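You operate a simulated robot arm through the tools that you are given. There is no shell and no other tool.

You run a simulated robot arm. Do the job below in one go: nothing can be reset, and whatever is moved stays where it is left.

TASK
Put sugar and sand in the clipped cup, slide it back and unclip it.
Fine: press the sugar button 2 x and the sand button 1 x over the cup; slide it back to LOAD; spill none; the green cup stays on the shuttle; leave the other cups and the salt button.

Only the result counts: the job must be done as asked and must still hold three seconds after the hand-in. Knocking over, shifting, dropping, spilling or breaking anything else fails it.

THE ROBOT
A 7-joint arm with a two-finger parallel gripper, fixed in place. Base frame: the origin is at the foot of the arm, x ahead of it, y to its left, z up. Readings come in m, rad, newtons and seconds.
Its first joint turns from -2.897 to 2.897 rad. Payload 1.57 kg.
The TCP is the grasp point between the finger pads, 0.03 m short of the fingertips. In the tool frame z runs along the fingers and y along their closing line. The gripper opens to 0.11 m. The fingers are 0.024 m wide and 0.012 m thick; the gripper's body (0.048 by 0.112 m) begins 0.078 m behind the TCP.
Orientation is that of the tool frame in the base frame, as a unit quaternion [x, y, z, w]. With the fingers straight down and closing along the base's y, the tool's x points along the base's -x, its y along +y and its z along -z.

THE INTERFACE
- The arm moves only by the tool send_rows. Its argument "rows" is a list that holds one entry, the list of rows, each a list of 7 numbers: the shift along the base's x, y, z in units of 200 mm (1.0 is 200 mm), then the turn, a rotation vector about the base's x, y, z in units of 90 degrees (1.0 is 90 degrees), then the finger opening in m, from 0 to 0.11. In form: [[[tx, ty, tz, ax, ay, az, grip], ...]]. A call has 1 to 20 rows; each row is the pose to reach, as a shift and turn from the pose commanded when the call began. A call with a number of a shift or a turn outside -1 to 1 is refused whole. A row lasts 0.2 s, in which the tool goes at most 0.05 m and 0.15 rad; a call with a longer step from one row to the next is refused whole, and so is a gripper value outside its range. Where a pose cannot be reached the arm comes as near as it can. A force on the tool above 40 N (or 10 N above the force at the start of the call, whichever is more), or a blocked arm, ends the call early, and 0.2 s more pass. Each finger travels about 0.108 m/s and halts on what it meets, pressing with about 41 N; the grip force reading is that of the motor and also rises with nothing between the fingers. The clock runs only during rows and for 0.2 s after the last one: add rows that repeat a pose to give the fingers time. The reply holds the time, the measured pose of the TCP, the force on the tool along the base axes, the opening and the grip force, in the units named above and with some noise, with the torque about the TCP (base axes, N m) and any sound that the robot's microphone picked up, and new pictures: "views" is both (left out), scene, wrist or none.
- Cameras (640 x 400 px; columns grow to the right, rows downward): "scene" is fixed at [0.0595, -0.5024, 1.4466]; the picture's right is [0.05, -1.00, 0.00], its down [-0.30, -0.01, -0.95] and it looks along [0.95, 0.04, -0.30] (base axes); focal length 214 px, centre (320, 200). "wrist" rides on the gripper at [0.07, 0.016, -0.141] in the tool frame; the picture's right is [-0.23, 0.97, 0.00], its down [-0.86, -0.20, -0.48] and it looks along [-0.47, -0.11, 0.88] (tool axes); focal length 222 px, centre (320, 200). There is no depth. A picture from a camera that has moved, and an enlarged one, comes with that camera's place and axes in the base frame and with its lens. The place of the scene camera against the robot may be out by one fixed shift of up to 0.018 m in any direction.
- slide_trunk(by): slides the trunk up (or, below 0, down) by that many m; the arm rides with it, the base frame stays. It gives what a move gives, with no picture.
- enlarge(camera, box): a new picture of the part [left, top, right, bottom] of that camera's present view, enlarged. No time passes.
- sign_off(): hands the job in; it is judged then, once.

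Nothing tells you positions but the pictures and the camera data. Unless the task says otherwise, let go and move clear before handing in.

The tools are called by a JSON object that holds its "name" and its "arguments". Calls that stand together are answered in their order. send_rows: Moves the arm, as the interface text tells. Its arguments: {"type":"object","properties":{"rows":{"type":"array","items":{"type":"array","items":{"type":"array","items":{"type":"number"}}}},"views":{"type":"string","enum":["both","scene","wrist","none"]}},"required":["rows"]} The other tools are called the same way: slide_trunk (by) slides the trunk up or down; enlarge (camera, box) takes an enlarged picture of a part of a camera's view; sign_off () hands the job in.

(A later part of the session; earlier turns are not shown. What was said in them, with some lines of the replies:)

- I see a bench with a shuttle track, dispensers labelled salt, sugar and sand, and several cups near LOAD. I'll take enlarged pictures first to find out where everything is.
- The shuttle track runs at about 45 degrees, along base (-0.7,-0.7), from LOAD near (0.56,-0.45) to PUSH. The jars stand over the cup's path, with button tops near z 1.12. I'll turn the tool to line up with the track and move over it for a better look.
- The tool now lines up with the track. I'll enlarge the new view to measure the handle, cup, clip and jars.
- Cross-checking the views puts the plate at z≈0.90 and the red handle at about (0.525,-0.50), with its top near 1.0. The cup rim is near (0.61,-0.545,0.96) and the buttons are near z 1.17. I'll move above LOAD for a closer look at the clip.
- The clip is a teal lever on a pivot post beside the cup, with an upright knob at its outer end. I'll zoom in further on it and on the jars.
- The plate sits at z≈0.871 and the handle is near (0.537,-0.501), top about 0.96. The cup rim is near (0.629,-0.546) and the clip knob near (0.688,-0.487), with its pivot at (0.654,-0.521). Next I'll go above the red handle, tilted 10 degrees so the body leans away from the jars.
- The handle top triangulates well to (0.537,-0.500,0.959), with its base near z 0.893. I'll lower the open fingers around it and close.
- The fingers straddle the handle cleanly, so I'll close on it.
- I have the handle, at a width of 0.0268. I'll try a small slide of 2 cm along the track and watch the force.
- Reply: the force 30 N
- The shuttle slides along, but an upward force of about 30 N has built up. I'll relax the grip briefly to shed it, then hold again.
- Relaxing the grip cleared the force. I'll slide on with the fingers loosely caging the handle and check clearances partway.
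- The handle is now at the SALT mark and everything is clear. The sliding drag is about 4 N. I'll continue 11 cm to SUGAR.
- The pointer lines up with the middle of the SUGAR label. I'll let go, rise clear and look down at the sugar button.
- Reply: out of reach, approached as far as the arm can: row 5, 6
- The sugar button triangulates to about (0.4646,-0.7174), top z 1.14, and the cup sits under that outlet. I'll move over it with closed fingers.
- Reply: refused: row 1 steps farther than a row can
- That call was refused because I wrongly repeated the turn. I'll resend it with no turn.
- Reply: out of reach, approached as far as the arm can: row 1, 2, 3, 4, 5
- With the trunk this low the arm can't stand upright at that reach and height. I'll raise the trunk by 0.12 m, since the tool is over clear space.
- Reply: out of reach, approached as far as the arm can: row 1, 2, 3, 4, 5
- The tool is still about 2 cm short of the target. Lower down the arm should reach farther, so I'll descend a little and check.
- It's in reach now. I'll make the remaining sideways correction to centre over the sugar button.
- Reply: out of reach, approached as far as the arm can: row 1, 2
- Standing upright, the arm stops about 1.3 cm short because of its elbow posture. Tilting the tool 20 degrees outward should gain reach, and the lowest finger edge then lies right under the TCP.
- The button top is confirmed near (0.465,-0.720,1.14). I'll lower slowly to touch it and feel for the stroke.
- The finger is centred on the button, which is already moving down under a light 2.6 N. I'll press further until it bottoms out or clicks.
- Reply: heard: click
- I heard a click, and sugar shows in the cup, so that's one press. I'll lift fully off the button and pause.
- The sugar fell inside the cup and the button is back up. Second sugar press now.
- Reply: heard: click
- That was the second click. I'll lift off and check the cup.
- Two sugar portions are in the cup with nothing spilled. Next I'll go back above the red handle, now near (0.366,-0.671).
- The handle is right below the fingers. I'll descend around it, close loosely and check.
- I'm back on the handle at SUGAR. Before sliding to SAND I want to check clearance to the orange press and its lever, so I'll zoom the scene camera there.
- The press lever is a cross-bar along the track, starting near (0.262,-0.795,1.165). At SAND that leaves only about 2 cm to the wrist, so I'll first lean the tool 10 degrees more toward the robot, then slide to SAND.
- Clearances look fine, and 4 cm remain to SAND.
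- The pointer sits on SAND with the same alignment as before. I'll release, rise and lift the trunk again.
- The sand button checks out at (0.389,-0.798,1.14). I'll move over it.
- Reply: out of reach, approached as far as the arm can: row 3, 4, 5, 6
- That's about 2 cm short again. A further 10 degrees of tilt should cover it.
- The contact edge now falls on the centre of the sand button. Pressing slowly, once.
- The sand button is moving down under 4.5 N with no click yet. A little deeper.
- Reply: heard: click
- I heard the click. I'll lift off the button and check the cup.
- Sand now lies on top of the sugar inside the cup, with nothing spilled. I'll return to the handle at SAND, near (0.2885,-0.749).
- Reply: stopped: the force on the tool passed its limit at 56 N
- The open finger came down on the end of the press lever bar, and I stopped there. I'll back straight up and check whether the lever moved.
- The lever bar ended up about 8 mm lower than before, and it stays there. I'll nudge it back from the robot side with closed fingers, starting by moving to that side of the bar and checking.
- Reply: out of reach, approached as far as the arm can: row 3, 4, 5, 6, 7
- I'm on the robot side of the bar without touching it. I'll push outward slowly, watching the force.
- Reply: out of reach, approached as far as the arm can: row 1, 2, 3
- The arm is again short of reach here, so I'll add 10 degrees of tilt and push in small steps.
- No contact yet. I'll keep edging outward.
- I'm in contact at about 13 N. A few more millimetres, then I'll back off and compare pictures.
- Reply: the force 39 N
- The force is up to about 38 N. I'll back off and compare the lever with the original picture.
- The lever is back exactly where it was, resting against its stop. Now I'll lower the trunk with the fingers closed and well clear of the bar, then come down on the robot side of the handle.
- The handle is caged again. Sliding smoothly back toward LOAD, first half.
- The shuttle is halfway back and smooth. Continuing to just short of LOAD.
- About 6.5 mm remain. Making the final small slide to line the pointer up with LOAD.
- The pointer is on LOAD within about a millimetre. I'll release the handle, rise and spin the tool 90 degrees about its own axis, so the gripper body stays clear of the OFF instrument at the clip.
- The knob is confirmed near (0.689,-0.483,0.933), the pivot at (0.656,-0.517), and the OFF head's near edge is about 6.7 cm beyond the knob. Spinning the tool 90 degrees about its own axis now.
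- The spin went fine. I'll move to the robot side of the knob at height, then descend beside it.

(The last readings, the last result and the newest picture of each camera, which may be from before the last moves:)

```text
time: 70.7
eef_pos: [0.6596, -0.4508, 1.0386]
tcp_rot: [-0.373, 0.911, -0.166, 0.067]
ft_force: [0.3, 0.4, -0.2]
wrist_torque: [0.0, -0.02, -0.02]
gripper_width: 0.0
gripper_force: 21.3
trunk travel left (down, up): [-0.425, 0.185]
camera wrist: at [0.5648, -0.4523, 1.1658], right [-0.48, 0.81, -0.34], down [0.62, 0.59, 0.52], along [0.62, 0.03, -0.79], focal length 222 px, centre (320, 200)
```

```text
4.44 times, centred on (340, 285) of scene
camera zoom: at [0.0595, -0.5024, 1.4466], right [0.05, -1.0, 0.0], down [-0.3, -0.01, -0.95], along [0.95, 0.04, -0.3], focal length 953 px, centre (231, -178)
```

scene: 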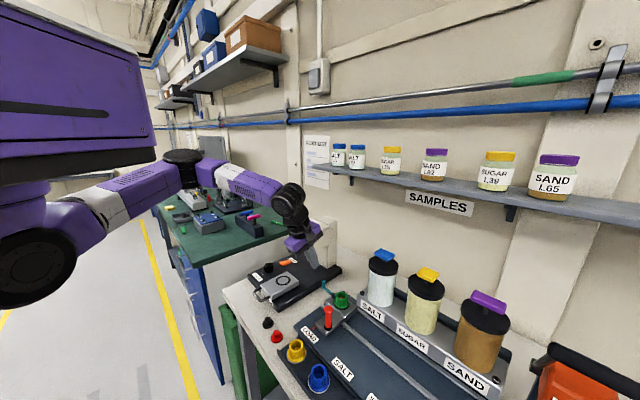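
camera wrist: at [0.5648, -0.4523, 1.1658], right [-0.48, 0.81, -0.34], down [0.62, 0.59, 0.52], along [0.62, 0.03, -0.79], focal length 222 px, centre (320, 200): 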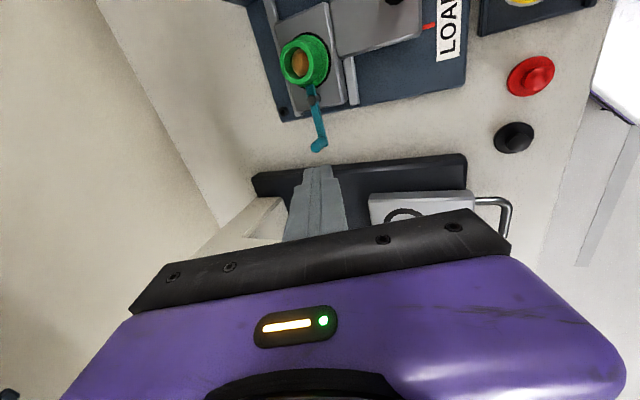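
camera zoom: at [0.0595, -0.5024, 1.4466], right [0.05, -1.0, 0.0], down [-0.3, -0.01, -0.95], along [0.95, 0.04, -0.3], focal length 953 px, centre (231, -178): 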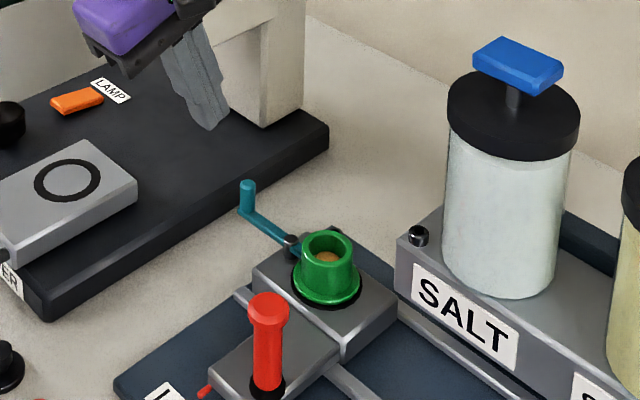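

The view confirms the knob position, with the finger on its robot side and clear of the instrument base. Descending to knob height.

{"name": "send_rows", "arguments": {"rows": [[[0, 0, -0.15, 0, 0, 0, 0], [0, 0, -0.3, 0, 0, 0, 0], [0, 0, -0.42, 0, 0, 0, 0], [0, 0, -0.483, 0, 0, 0, 0], [0, 0, -0.483, 0, 0, 0, 0]]], "views": "both"}}

{"name": "enlarge", "arguments": {"camera": "wrist", "box": [200, 60, 440, 210]}}

{"name": "enlarge", "arguments": {"camera": "scene", "box": [280, 240, 400, 330]}}

```text
time: 71.9
eef_pos: [0.656, -0.452, 0.9417]
tcp_rot: [-0.373, 0.91, -0.166, 0.067]
ft_force: [-0.4, 0.5, -0.1]
wrist_torque: [-0.02, 0.0, -0.06]
gripper_width: 0.0
gripper_force: 21.0
trunk travel left (down, up): [-0.425, 0.185]
camera wrist: at [0.5617, -0.4532, 1.0681], right [-0.48, 0.81, -0.34], down [0.62, 0.59, 0.52], along [0.62, 0.03, -0.79], focal length 222 px, centre (320, 200)
```

scene: 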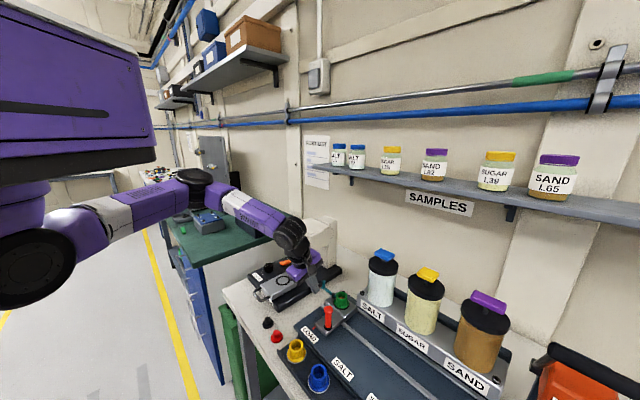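
wrist: 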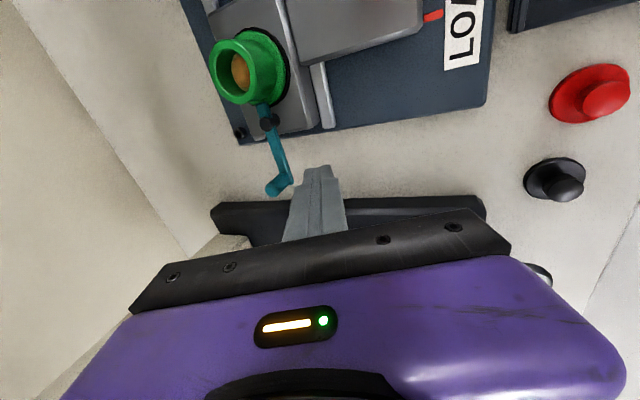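

```text
2.67 times, centred on (320, 135) of wrist
camera zoom: at [0.5617, -0.4532, 1.0681], right [-0.48, 0.81, -0.34], down [0.62, 0.59, 0.52], along [0.62, 0.03, -0.79], focal length 592 px, centre (320, 373)
```

zoom: 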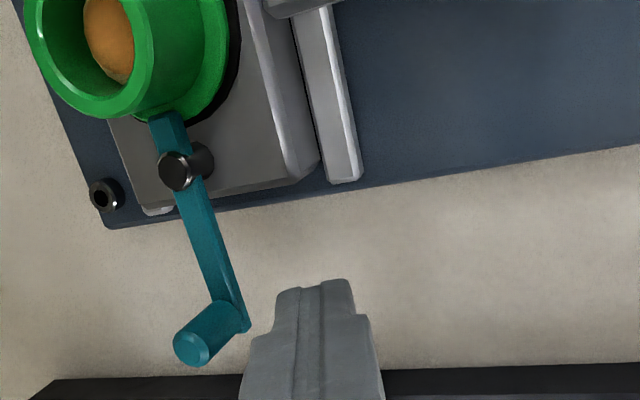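

```text
4.44 times, centred on (340, 285) of scene
camera zoom: at [0.0595, -0.5024, 1.4466], right [0.05, -1.0, 0.0], down [-0.3, -0.01, -0.95], along [0.95, 0.04, -0.3], focal length 953 px, centre (231, -178)
```

zoom: 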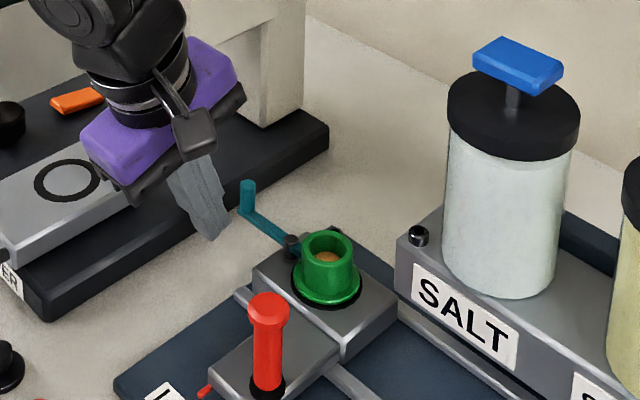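

The finger is beside the knob. I'll raise it slightly so it clears the lever bar, then push the knob outward (away from the robot) in a gentle first step.

{"name": "send_rows", "arguments": {"rows": [[[0, 0, 0.03, 0, 0, 0, 0], [0.053, -0.053, 0.03, 0, 0, 0, 0], [0.085, -0.07, 0.03, 0, 0, 0, 0], [0.1167, -0.0856, 0.03, 0, 0, 0, 0], [0.1167, -0.0856, 0.03, 0, 0, 0, 0]]], "views": "wrist"}}

{"name": "enlarge", "arguments": {"camera": "wrist", "box": [200, 60, 440, 210]}}

{"name": "enlarge", "arguments": {"camera": "scene", "box": [280, 240, 400, 330]}}

```text
time: 72.8
eef_pos: [0.6724, -0.466, 0.946]
tcp_rot: [-0.371, 0.912, -0.16, 0.063]
ft_force: [-12.3, 16.6, 15.6]
wrist_torque: [0.17, 0.1, 0.03]
gripper_width: 0.0
gripper_force: 21.0
trunk travel left (down, up): [-0.425, 0.185]
stopped in row 4: the force on the tool passed its limit at 46 N (the readings are from after the stop); the commanded pose is now the measured one
camera wrist: at [0.5776, -0.4687, 1.0735], right [-0.48, 0.81, -0.33], down [0.63, 0.58, 0.51], along [0.61, 0.04, -0.79], focal length 222 px, centre (320, 200)
```

wrist: 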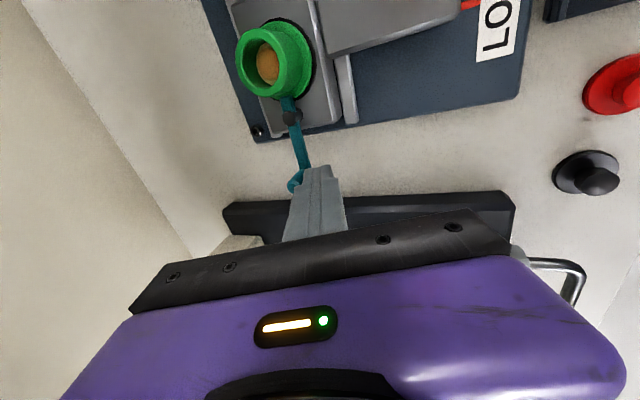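

```text
2.67 times, centred on (320, 135) of wrist
camera zoom: at [0.5776, -0.4687, 1.0735], right [-0.48, 0.81, -0.33], down [0.63, 0.58, 0.51], along [0.61, 0.04, -0.79], focal length 592 px, centre (320, 373)
```

zoom: 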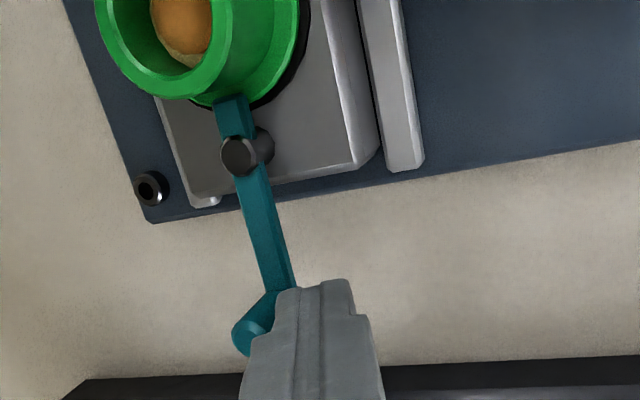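

```text
4.44 times, centred on (340, 285) of scene
camera zoom: at [0.0595, -0.5024, 1.4466], right [0.05, -1.0, 0.0], down [-0.3, -0.01, -0.95], along [0.95, 0.04, -0.3], focal length 953 px, centre (231, -178)
```

zoom: 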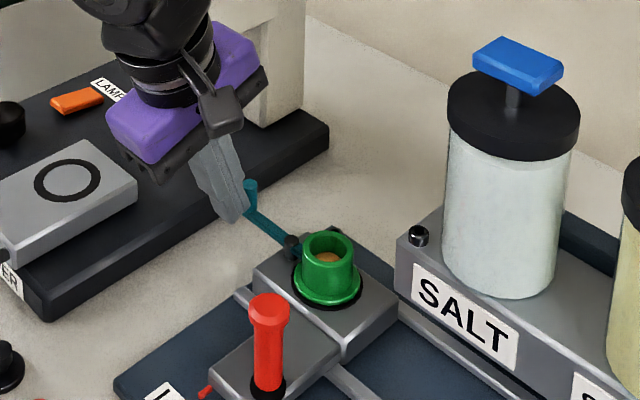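

That way is blocked by a hard stop, and the lever did not move. So the clip must open toward the robot. I'll back off, rise, reduce the tilt to 10 degrees and go round to the far side of the knob.

{"name": "send_rows", "arguments": {"rows": [[[-0.07, 0.07, 0, 0, 0, 0, 0], [-0.07, 0.07, 0.2, 0, 0, 0, 0], [-0.07, 0.07, 0.4, 0.04, 0.04, 0, 0], [0.06, -0.045, 0.4, 0.0786, 0.0786, 0, 0], [0.188, -0.16, 0.4, 0.0786, 0.0786, 0, 0], [0.188, -0.16, 0.4, 0.0786, 0.0786, 0, 0]]], "views": "both"}}

{"name": "enlarge", "arguments": {"camera": "wrist", "box": [200, 60, 440, 210]}}

{"name": "enlarge", "arguments": {"camera": "scene", "box": [280, 240, 400, 330]}}

```text
time: 74.2
eef_pos: [0.7123, -0.5017, 1.0244]
tcp_rot: [-0.376, 0.923, -0.081, 0.029]
ft_force: [-0.4, 0.1, 0.3]
wrist_torque: [0.01, -0.01, 0.0]
gripper_width: 0.0
gripper_force: 22.0
trunk travel left (down, up): [-0.425, 0.185]
camera wrist: at [0.6344, -0.5206, 1.1604], right [-0.51, 0.84, -0.17], down [0.69, 0.52, 0.5], along [0.51, 0.14, -0.85], focal length 222 px, centre (320, 200)
```

scene: 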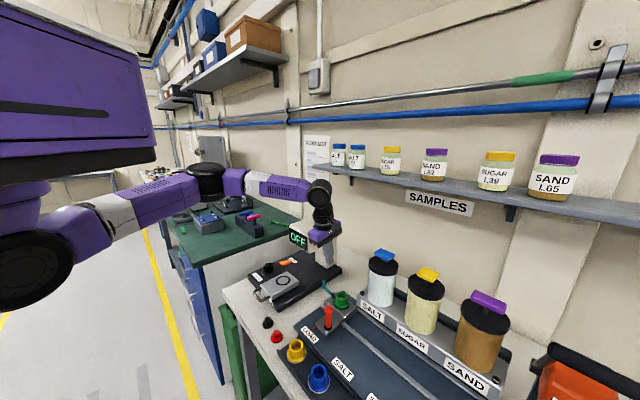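
wrist: 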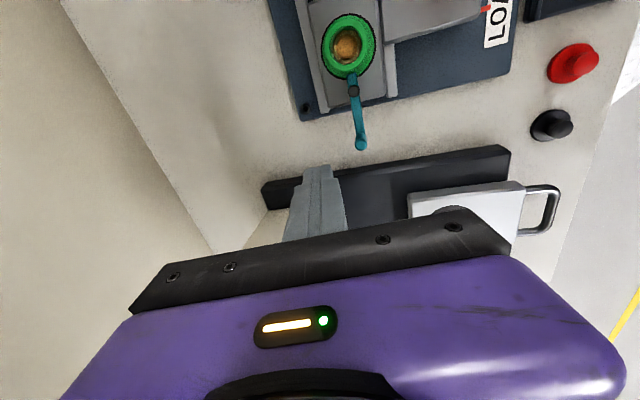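

```text
2.67 times, centred on (320, 135) of wrist
camera zoom: at [0.6344, -0.5206, 1.1604], right [-0.51, 0.84, -0.17], down [0.69, 0.52, 0.5], along [0.51, 0.14, -0.85], focal length 592 px, centre (320, 373)
```

zoom: 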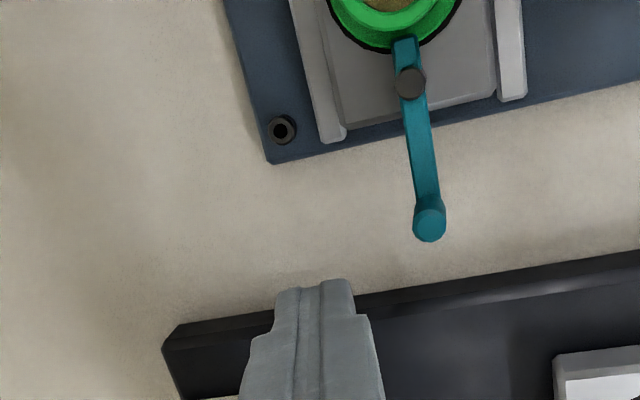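

```text
4.44 times, centred on (340, 285) of scene
camera zoom: at [0.0595, -0.5024, 1.4466], right [0.05, -1.0, 0.0], down [-0.3, -0.01, -0.95], along [0.95, 0.04, -0.3], focal length 953 px, centre (231, -178)
```

zoom: 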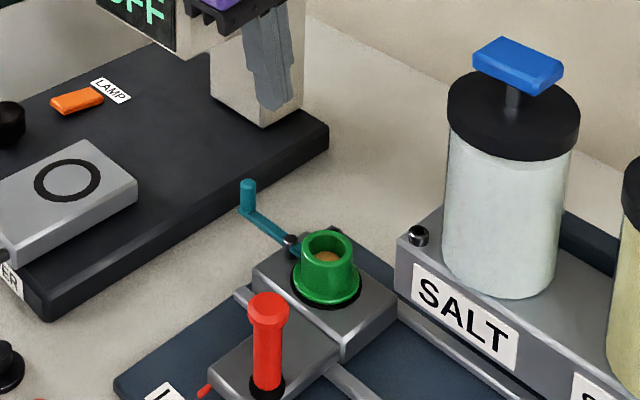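

The knob is confirmed at (0.689,-0.483), and the finger is on its far side with about 16 mm of gap. Descending.

{"name": "send_rows", "arguments": {"rows": [[[0, 0, -0.15, 0, 0, 0, 0], [0, 0, -0.29, 0, 0, 0, 0], [0, 0, -0.385, 0, 0, 0, 0], [0, 0, -0.385, 0, 0, 0, 0]]], "views": "wrist"}}

{"name": "enlarge", "arguments": {"camera": "wrist", "box": [200, 60, 440, 210]}}

{"name": "enlarge", "arguments": {"camera": "scene", "box": [280, 240, 400, 330]}}

```text
time: 75.2
eef_pos: [0.7093, -0.5004, 0.9472]
tcp_rot: [-0.375, 0.923, -0.082, 0.03]
ft_force: [0.2, -0.5, 0.0]
wrist_torque: [-0.04, 0.01, 0.0]
gripper_width: 0.0
gripper_force: 21.5
trunk travel left (down, up): [-0.425, 0.185]
camera wrist: at [0.6329, -0.5183, 1.084], right [-0.51, 0.84, -0.17], down [0.69, 0.52, 0.5], along [0.51, 0.14, -0.85], focal length 222 px, centre (320, 200)
```

wrist: 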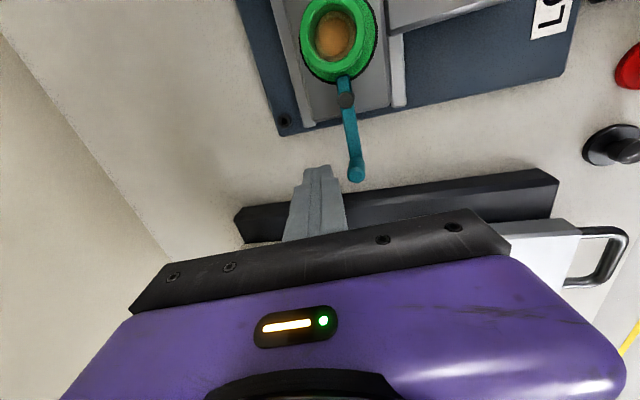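

```text
2.67 times, centred on (320, 135) of wrist
camera zoom: at [0.6329, -0.5183, 1.084], right [-0.51, 0.84, -0.17], down [0.69, 0.52, 0.5], along [0.51, 0.14, -0.85], focal length 592 px, centre (320, 373)
```

zoom: 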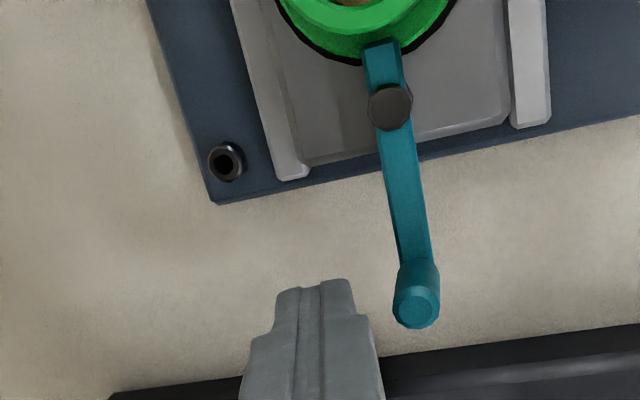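

```text
4.44 times, centred on (340, 285) of scene
camera zoom: at [0.0595, -0.5024, 1.4466], right [0.05, -1.0, 0.0], down [-0.3, -0.01, -0.95], along [0.95, 0.04, -0.3], focal length 953 px, centre (231, -178)
```

zoom: 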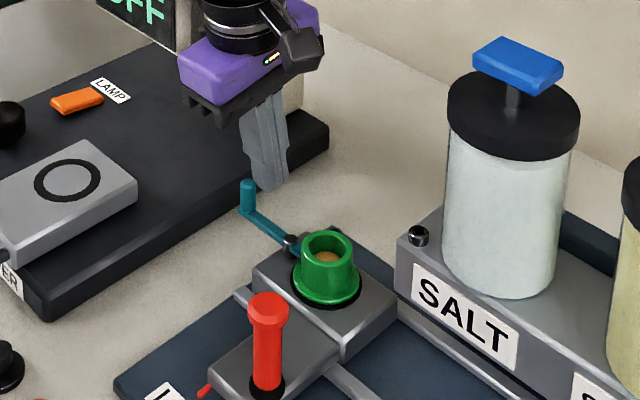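

I'll pull the knob gently toward the robot, to about 15 degrees, and check.

{"name": "send_rows", "arguments": {"rows": [[[-0.035, 0.038, 0, 0, 0, 0, 0], [-0.06, 0.066, 0, 0, 0, 0, 0], [-0.086, 0.093, 0, 0, 0, 0, 0]]], "views": "none"}}

{"name": "enlarge", "arguments": {"camera": "wrist", "box": [200, 60, 440, 210]}}

{"name": "enlarge", "arguments": {"camera": "scene", "box": [280, 240, 400, 330]}}

```text
time: 76.0
eef_pos: [0.6927, -0.4806, 0.9476]
tcp_rot: [-0.376, 0.923, -0.081, 0.029]
ft_force: [0.1, -0.5, 0.7]
wrist_torque: [-0.02, -0.01, 0.05]
gripper_width: 0.0002
gripper_force: 21.1
trunk travel left (down, up): [-0.425, 0.185]
```

```text
2.67 times, centred on (320, 135) of wrist
camera zoom: at [0.6148, -0.499, 1.084], right [-0.51, 0.84, -0.17], down [0.69, 0.52, 0.5], along [0.51, 0.14, -0.85], focal length 592 px, centre (320, 373)
```

zoom: 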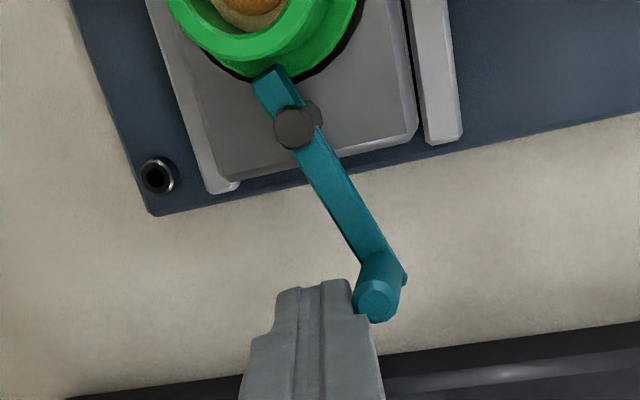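

```text
4.44 times, centred on (340, 285) of scene
camera zoom: at [0.0595, -0.5024, 1.4466], right [0.05, -1.0, 0.0], down [-0.3, -0.01, -0.95], along [0.95, 0.04, -0.3], focal length 953 px, centre (231, -178)
```

zoom: 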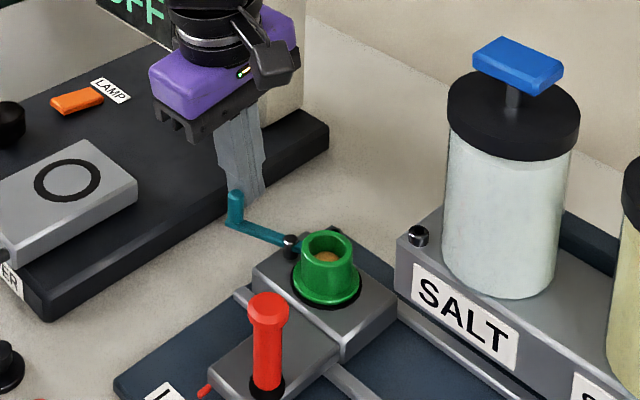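

The clip swings freely this way with almost no force. Continuing along the arc to about 60 degrees.

{"name": "send_rows", "arguments": {"rows": [[[-0.026, 0.015, 0, 0, 0, 0, 0], [-0.0515, 0.028, 0, 0, 0, 0, 0], [-0.08, 0.035, 0, 0, 0, 0, 0], [-0.1095, 0.039, 0, 0, 0, 0, 0], [-0.136, 0.04, 0, 0, 0, 0, 0], [-0.1625, 0.039, 0, 0, 0, 0, 0]]], "views": "none"}}

{"name": "enlarge", "arguments": {"camera": "wrist", "box": [200, 60, 440, 210]}}

{"name": "enlarge", "arguments": {"camera": "scene", "box": [280, 240, 400, 330]}}

```text
time: 77.5
eef_pos: [0.6613, -0.4726, 0.9483]
tcp_rot: [-0.377, 0.922, -0.081, 0.029]
ft_force: [0.7, -0.6, 0.0]
wrist_torque: [-0.02, -0.02, 0.04]
gripper_width: 0.0
gripper_force: 21.5
trunk travel left (down, up): [-0.425, 0.185]
```

```text
2.67 times, centred on (320, 135) of wrist
camera zoom: at [0.5832, -0.4916, 1.0844], right [-0.51, 0.84, -0.17], down [0.69, 0.52, 0.5], along [0.51, 0.14, -0.85], focal length 592 px, centre (320, 373)
```

zoom: 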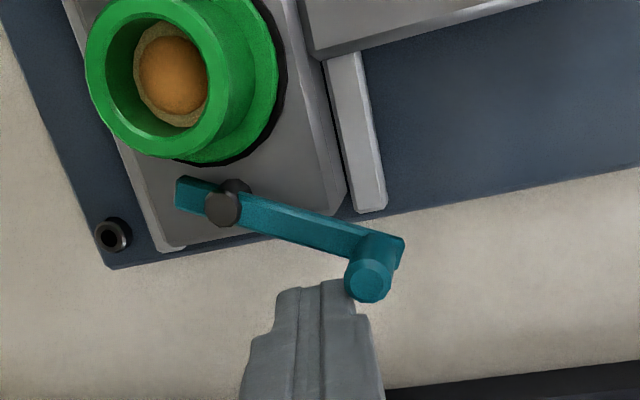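

```text
4.44 times, centred on (340, 285) of scene
camera zoom: at [0.0595, -0.5024, 1.4466], right [0.05, -1.0, 0.0], down [-0.3, -0.01, -0.95], along [0.95, 0.04, -0.3], focal length 953 px, centre (231, -178)
```

zoom: 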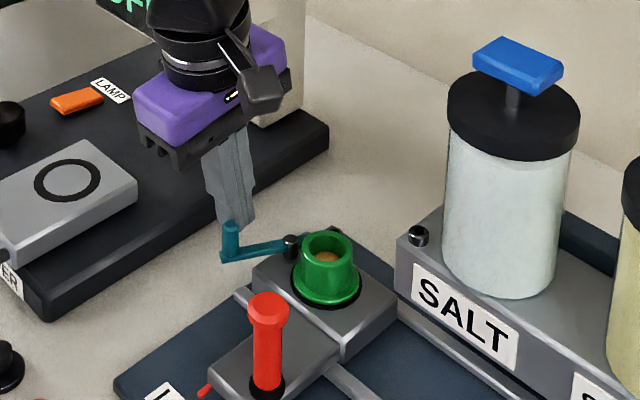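

The toe is clear of the cup. I'll swing it further, toward 80–90 degrees, to be safely open.

{"name": "send_rows", "arguments": {"rows": [[[-0.04, 0.011, 0, 0, 0, 0, 0], [-0.079, 0.0226, 0, 0, 0, 0, 0], [-0.092, 0.01, 0, 0, 0, 0, 0], [-0.104, -0.002, 0, 0, 0, 0, 0]]], "views": "none"}}

{"name": "enlarge", "arguments": {"camera": "wrist", "box": [200, 60, 440, 210]}}

{"name": "enlarge", "arguments": {"camera": "scene", "box": [280, 240, 400, 330]}}

```text
time: 78.5
eef_pos: [0.6409, -0.4724, 0.9481]
tcp_rot: [-0.376, 0.922, -0.081, 0.029]
ft_force: [0.3, 0.5, 0.3]
wrist_torque: [-0.03, 0.03, -0.02]
gripper_width: 0.0002
gripper_force: 20.8
trunk travel left (down, up): [-0.425, 0.185]
```

```text
2.67 times, centred on (320, 135) of wrist
camera zoom: at [0.5623, -0.4912, 1.0854], right [-0.51, 0.84, -0.17], down [0.69, 0.52, 0.5], along [0.51, 0.14, -0.85], focal length 592 px, centre (320, 373)
```

zoom: 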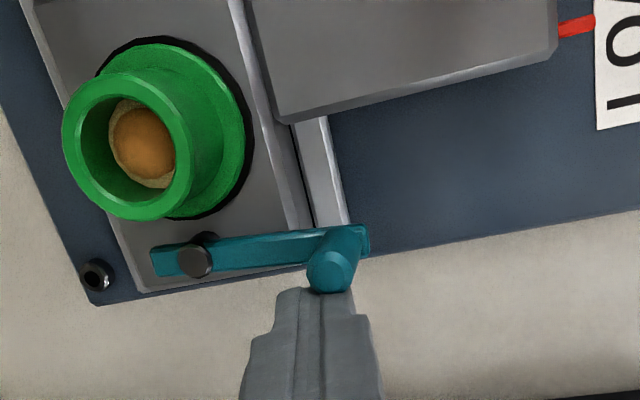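

```text
4.44 times, centred on (340, 285) of scene
camera zoom: at [0.0595, -0.5024, 1.4466], right [0.05, -1.0, 0.0], down [-0.3, -0.01, -0.95], along [0.95, 0.04, -0.3], focal length 953 px, centre (231, -178)
```

zoom: 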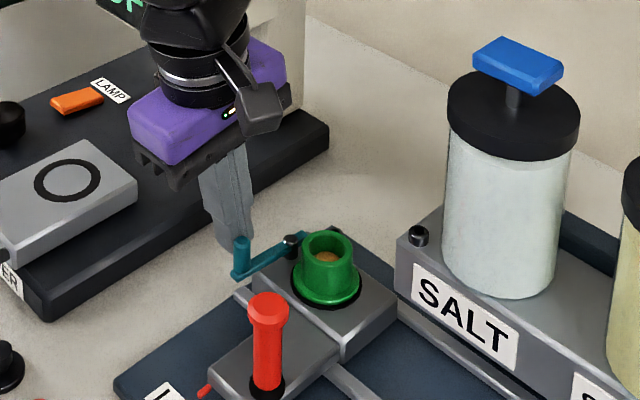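

The clip has swung about 85–90 degrees and is fully off the cup. I'll back away from the knob, rise and inspect everything.

{"name": "send_rows", "arguments": {"rows": [[[0.03, 0.03, 0, 0, 0, 0, 0], [0.06, 0.06, 0, 0, 0, 0, 0], [0.06, 0.06, 0.15, 0, 0, 0, 0], [0.06, 0.06, 0.35, 0, 0, 0, 0], [0.06, 0.06, 0.58, 0, 0, 0, 0], [0.06, 0.06, 0.8, 0, 0, 0, 0], [-0.1, 0.06, 0.95, 0, 0, 0, 0], [-0.3, 0.06, 1.0, 0, 0, 0, 0]]], "views": "both"}}

{"name": "enlarge", "arguments": {"camera": "wrist", "box": [240, 20, 480, 170]}}

{"name": "enlarge", "arguments": {"camera": "scene", "box": [280, 250, 400, 350]}}

{"name": "enlarge", "arguments": {"camera": "scene", "box": [400, 240, 640, 400]}}

```text
time: 80.2
eef_pos: [0.5788, -0.4629, 1.1482]
tcp_rot: [-0.376, 0.923, -0.081, 0.029]
ft_force: [0.0, 0.5, -0.5]
wrist_torque: [0.01, 0.03, -0.03]
gripper_width: 0.0
gripper_force: 21.1
trunk travel left (down, up): [-0.425, 0.185]
camera wrist: at [0.5016, -0.482, 1.2856], right [-0.51, 0.84, -0.17], down [0.69, 0.52, 0.5], along [0.51, 0.14, -0.85], focal length 222 px, centre (320, 200)
```

scene: 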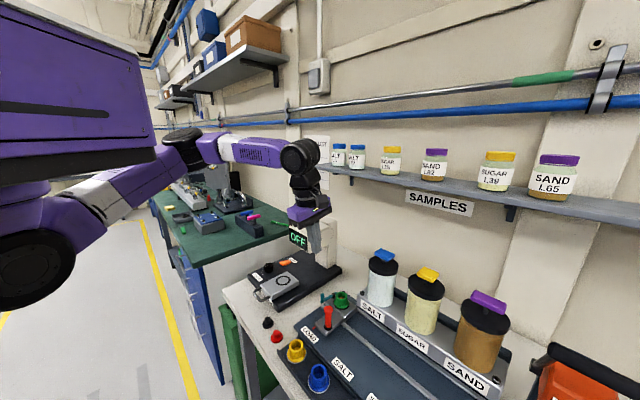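
wrist: 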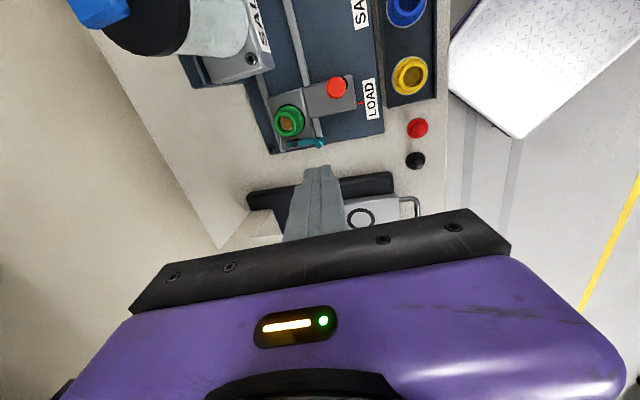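

```text
2.67 times, centred on (360, 95) of wrist
camera zoom: at [0.5016, -0.482, 1.2856], right [-0.51, 0.84, -0.17], down [0.69, 0.52, 0.5], along [0.51, 0.14, -0.85], focal length 592 px, centre (213, 480)
```

zoom: 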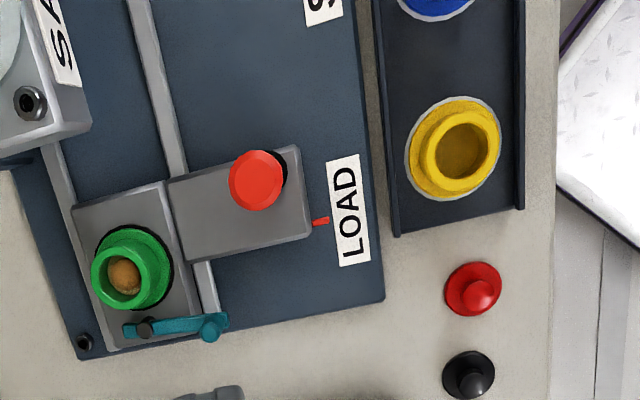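

```text
4.00 times, centred on (340, 300) of scene
camera zoom: at [0.0595, -0.5024, 1.4466], right [0.05, -1.0, 0.0], down [-0.3, -0.01, -0.95], along [0.95, 0.04, -0.3], focal length 858 px, centre (240, -200)
```

zoom: 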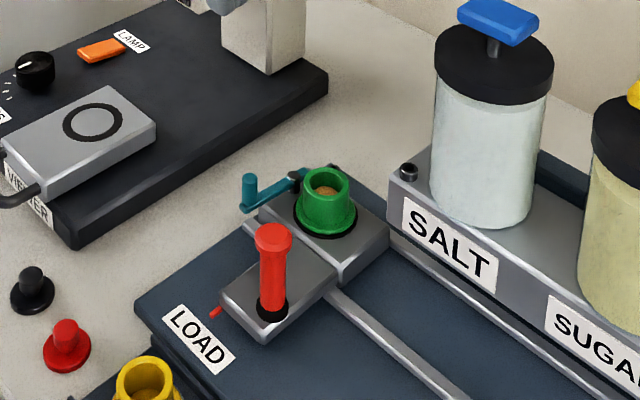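

```text
2.50 times, centred on (520, 320) of scene
camera zoom: at [0.0595, -0.5024, 1.4466], right [0.05, -1.0, 0.0], down [-0.3, -0.01, -0.95], along [0.95, 0.04, -0.3], focal length 536 px, centre (-180, -100)
```

zoom: 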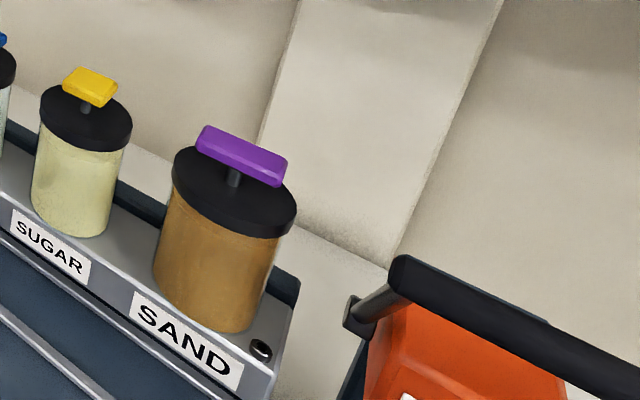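

The shuttle is at LOAD, matching its starting picture. The green cup is seated with sugar and sand in it, and the clip is swung fully off. The press lever is at its original spot, the other cups look undisturbed, and the hand is clear, so I'm handing in.

{"name": "sign_off", "arguments": {}}

```text
The job is handed in.
```

I handed the job in with the green cup back at LOAD on the shuttle, unclipped and holding the sugar and sand. I pressed sugar twice and sand once, each with an audible click and the cup under that jar. No spill showed in the pictures. I left the salt button and the other cups alone.

- **Bumped lever:** on the way back to the shuttle handle after the sand press, an open finger came down on the orange press's lever and moved it about 8 mm. I pushed it back, and in the scene pictures it sits exactly where it started. It was a contact all the same, and I can't see how strictly the judging treats it.
- **Clip direction:** I first pushed the clip the wrong way, into a hard stop at about 46 N. The clip and cup did not move. It then swung about 85–90 degrees toward the robot with almost no force and is clear of the cup.

The shuttle stands within about a millimetre of its starting place at LOAD.
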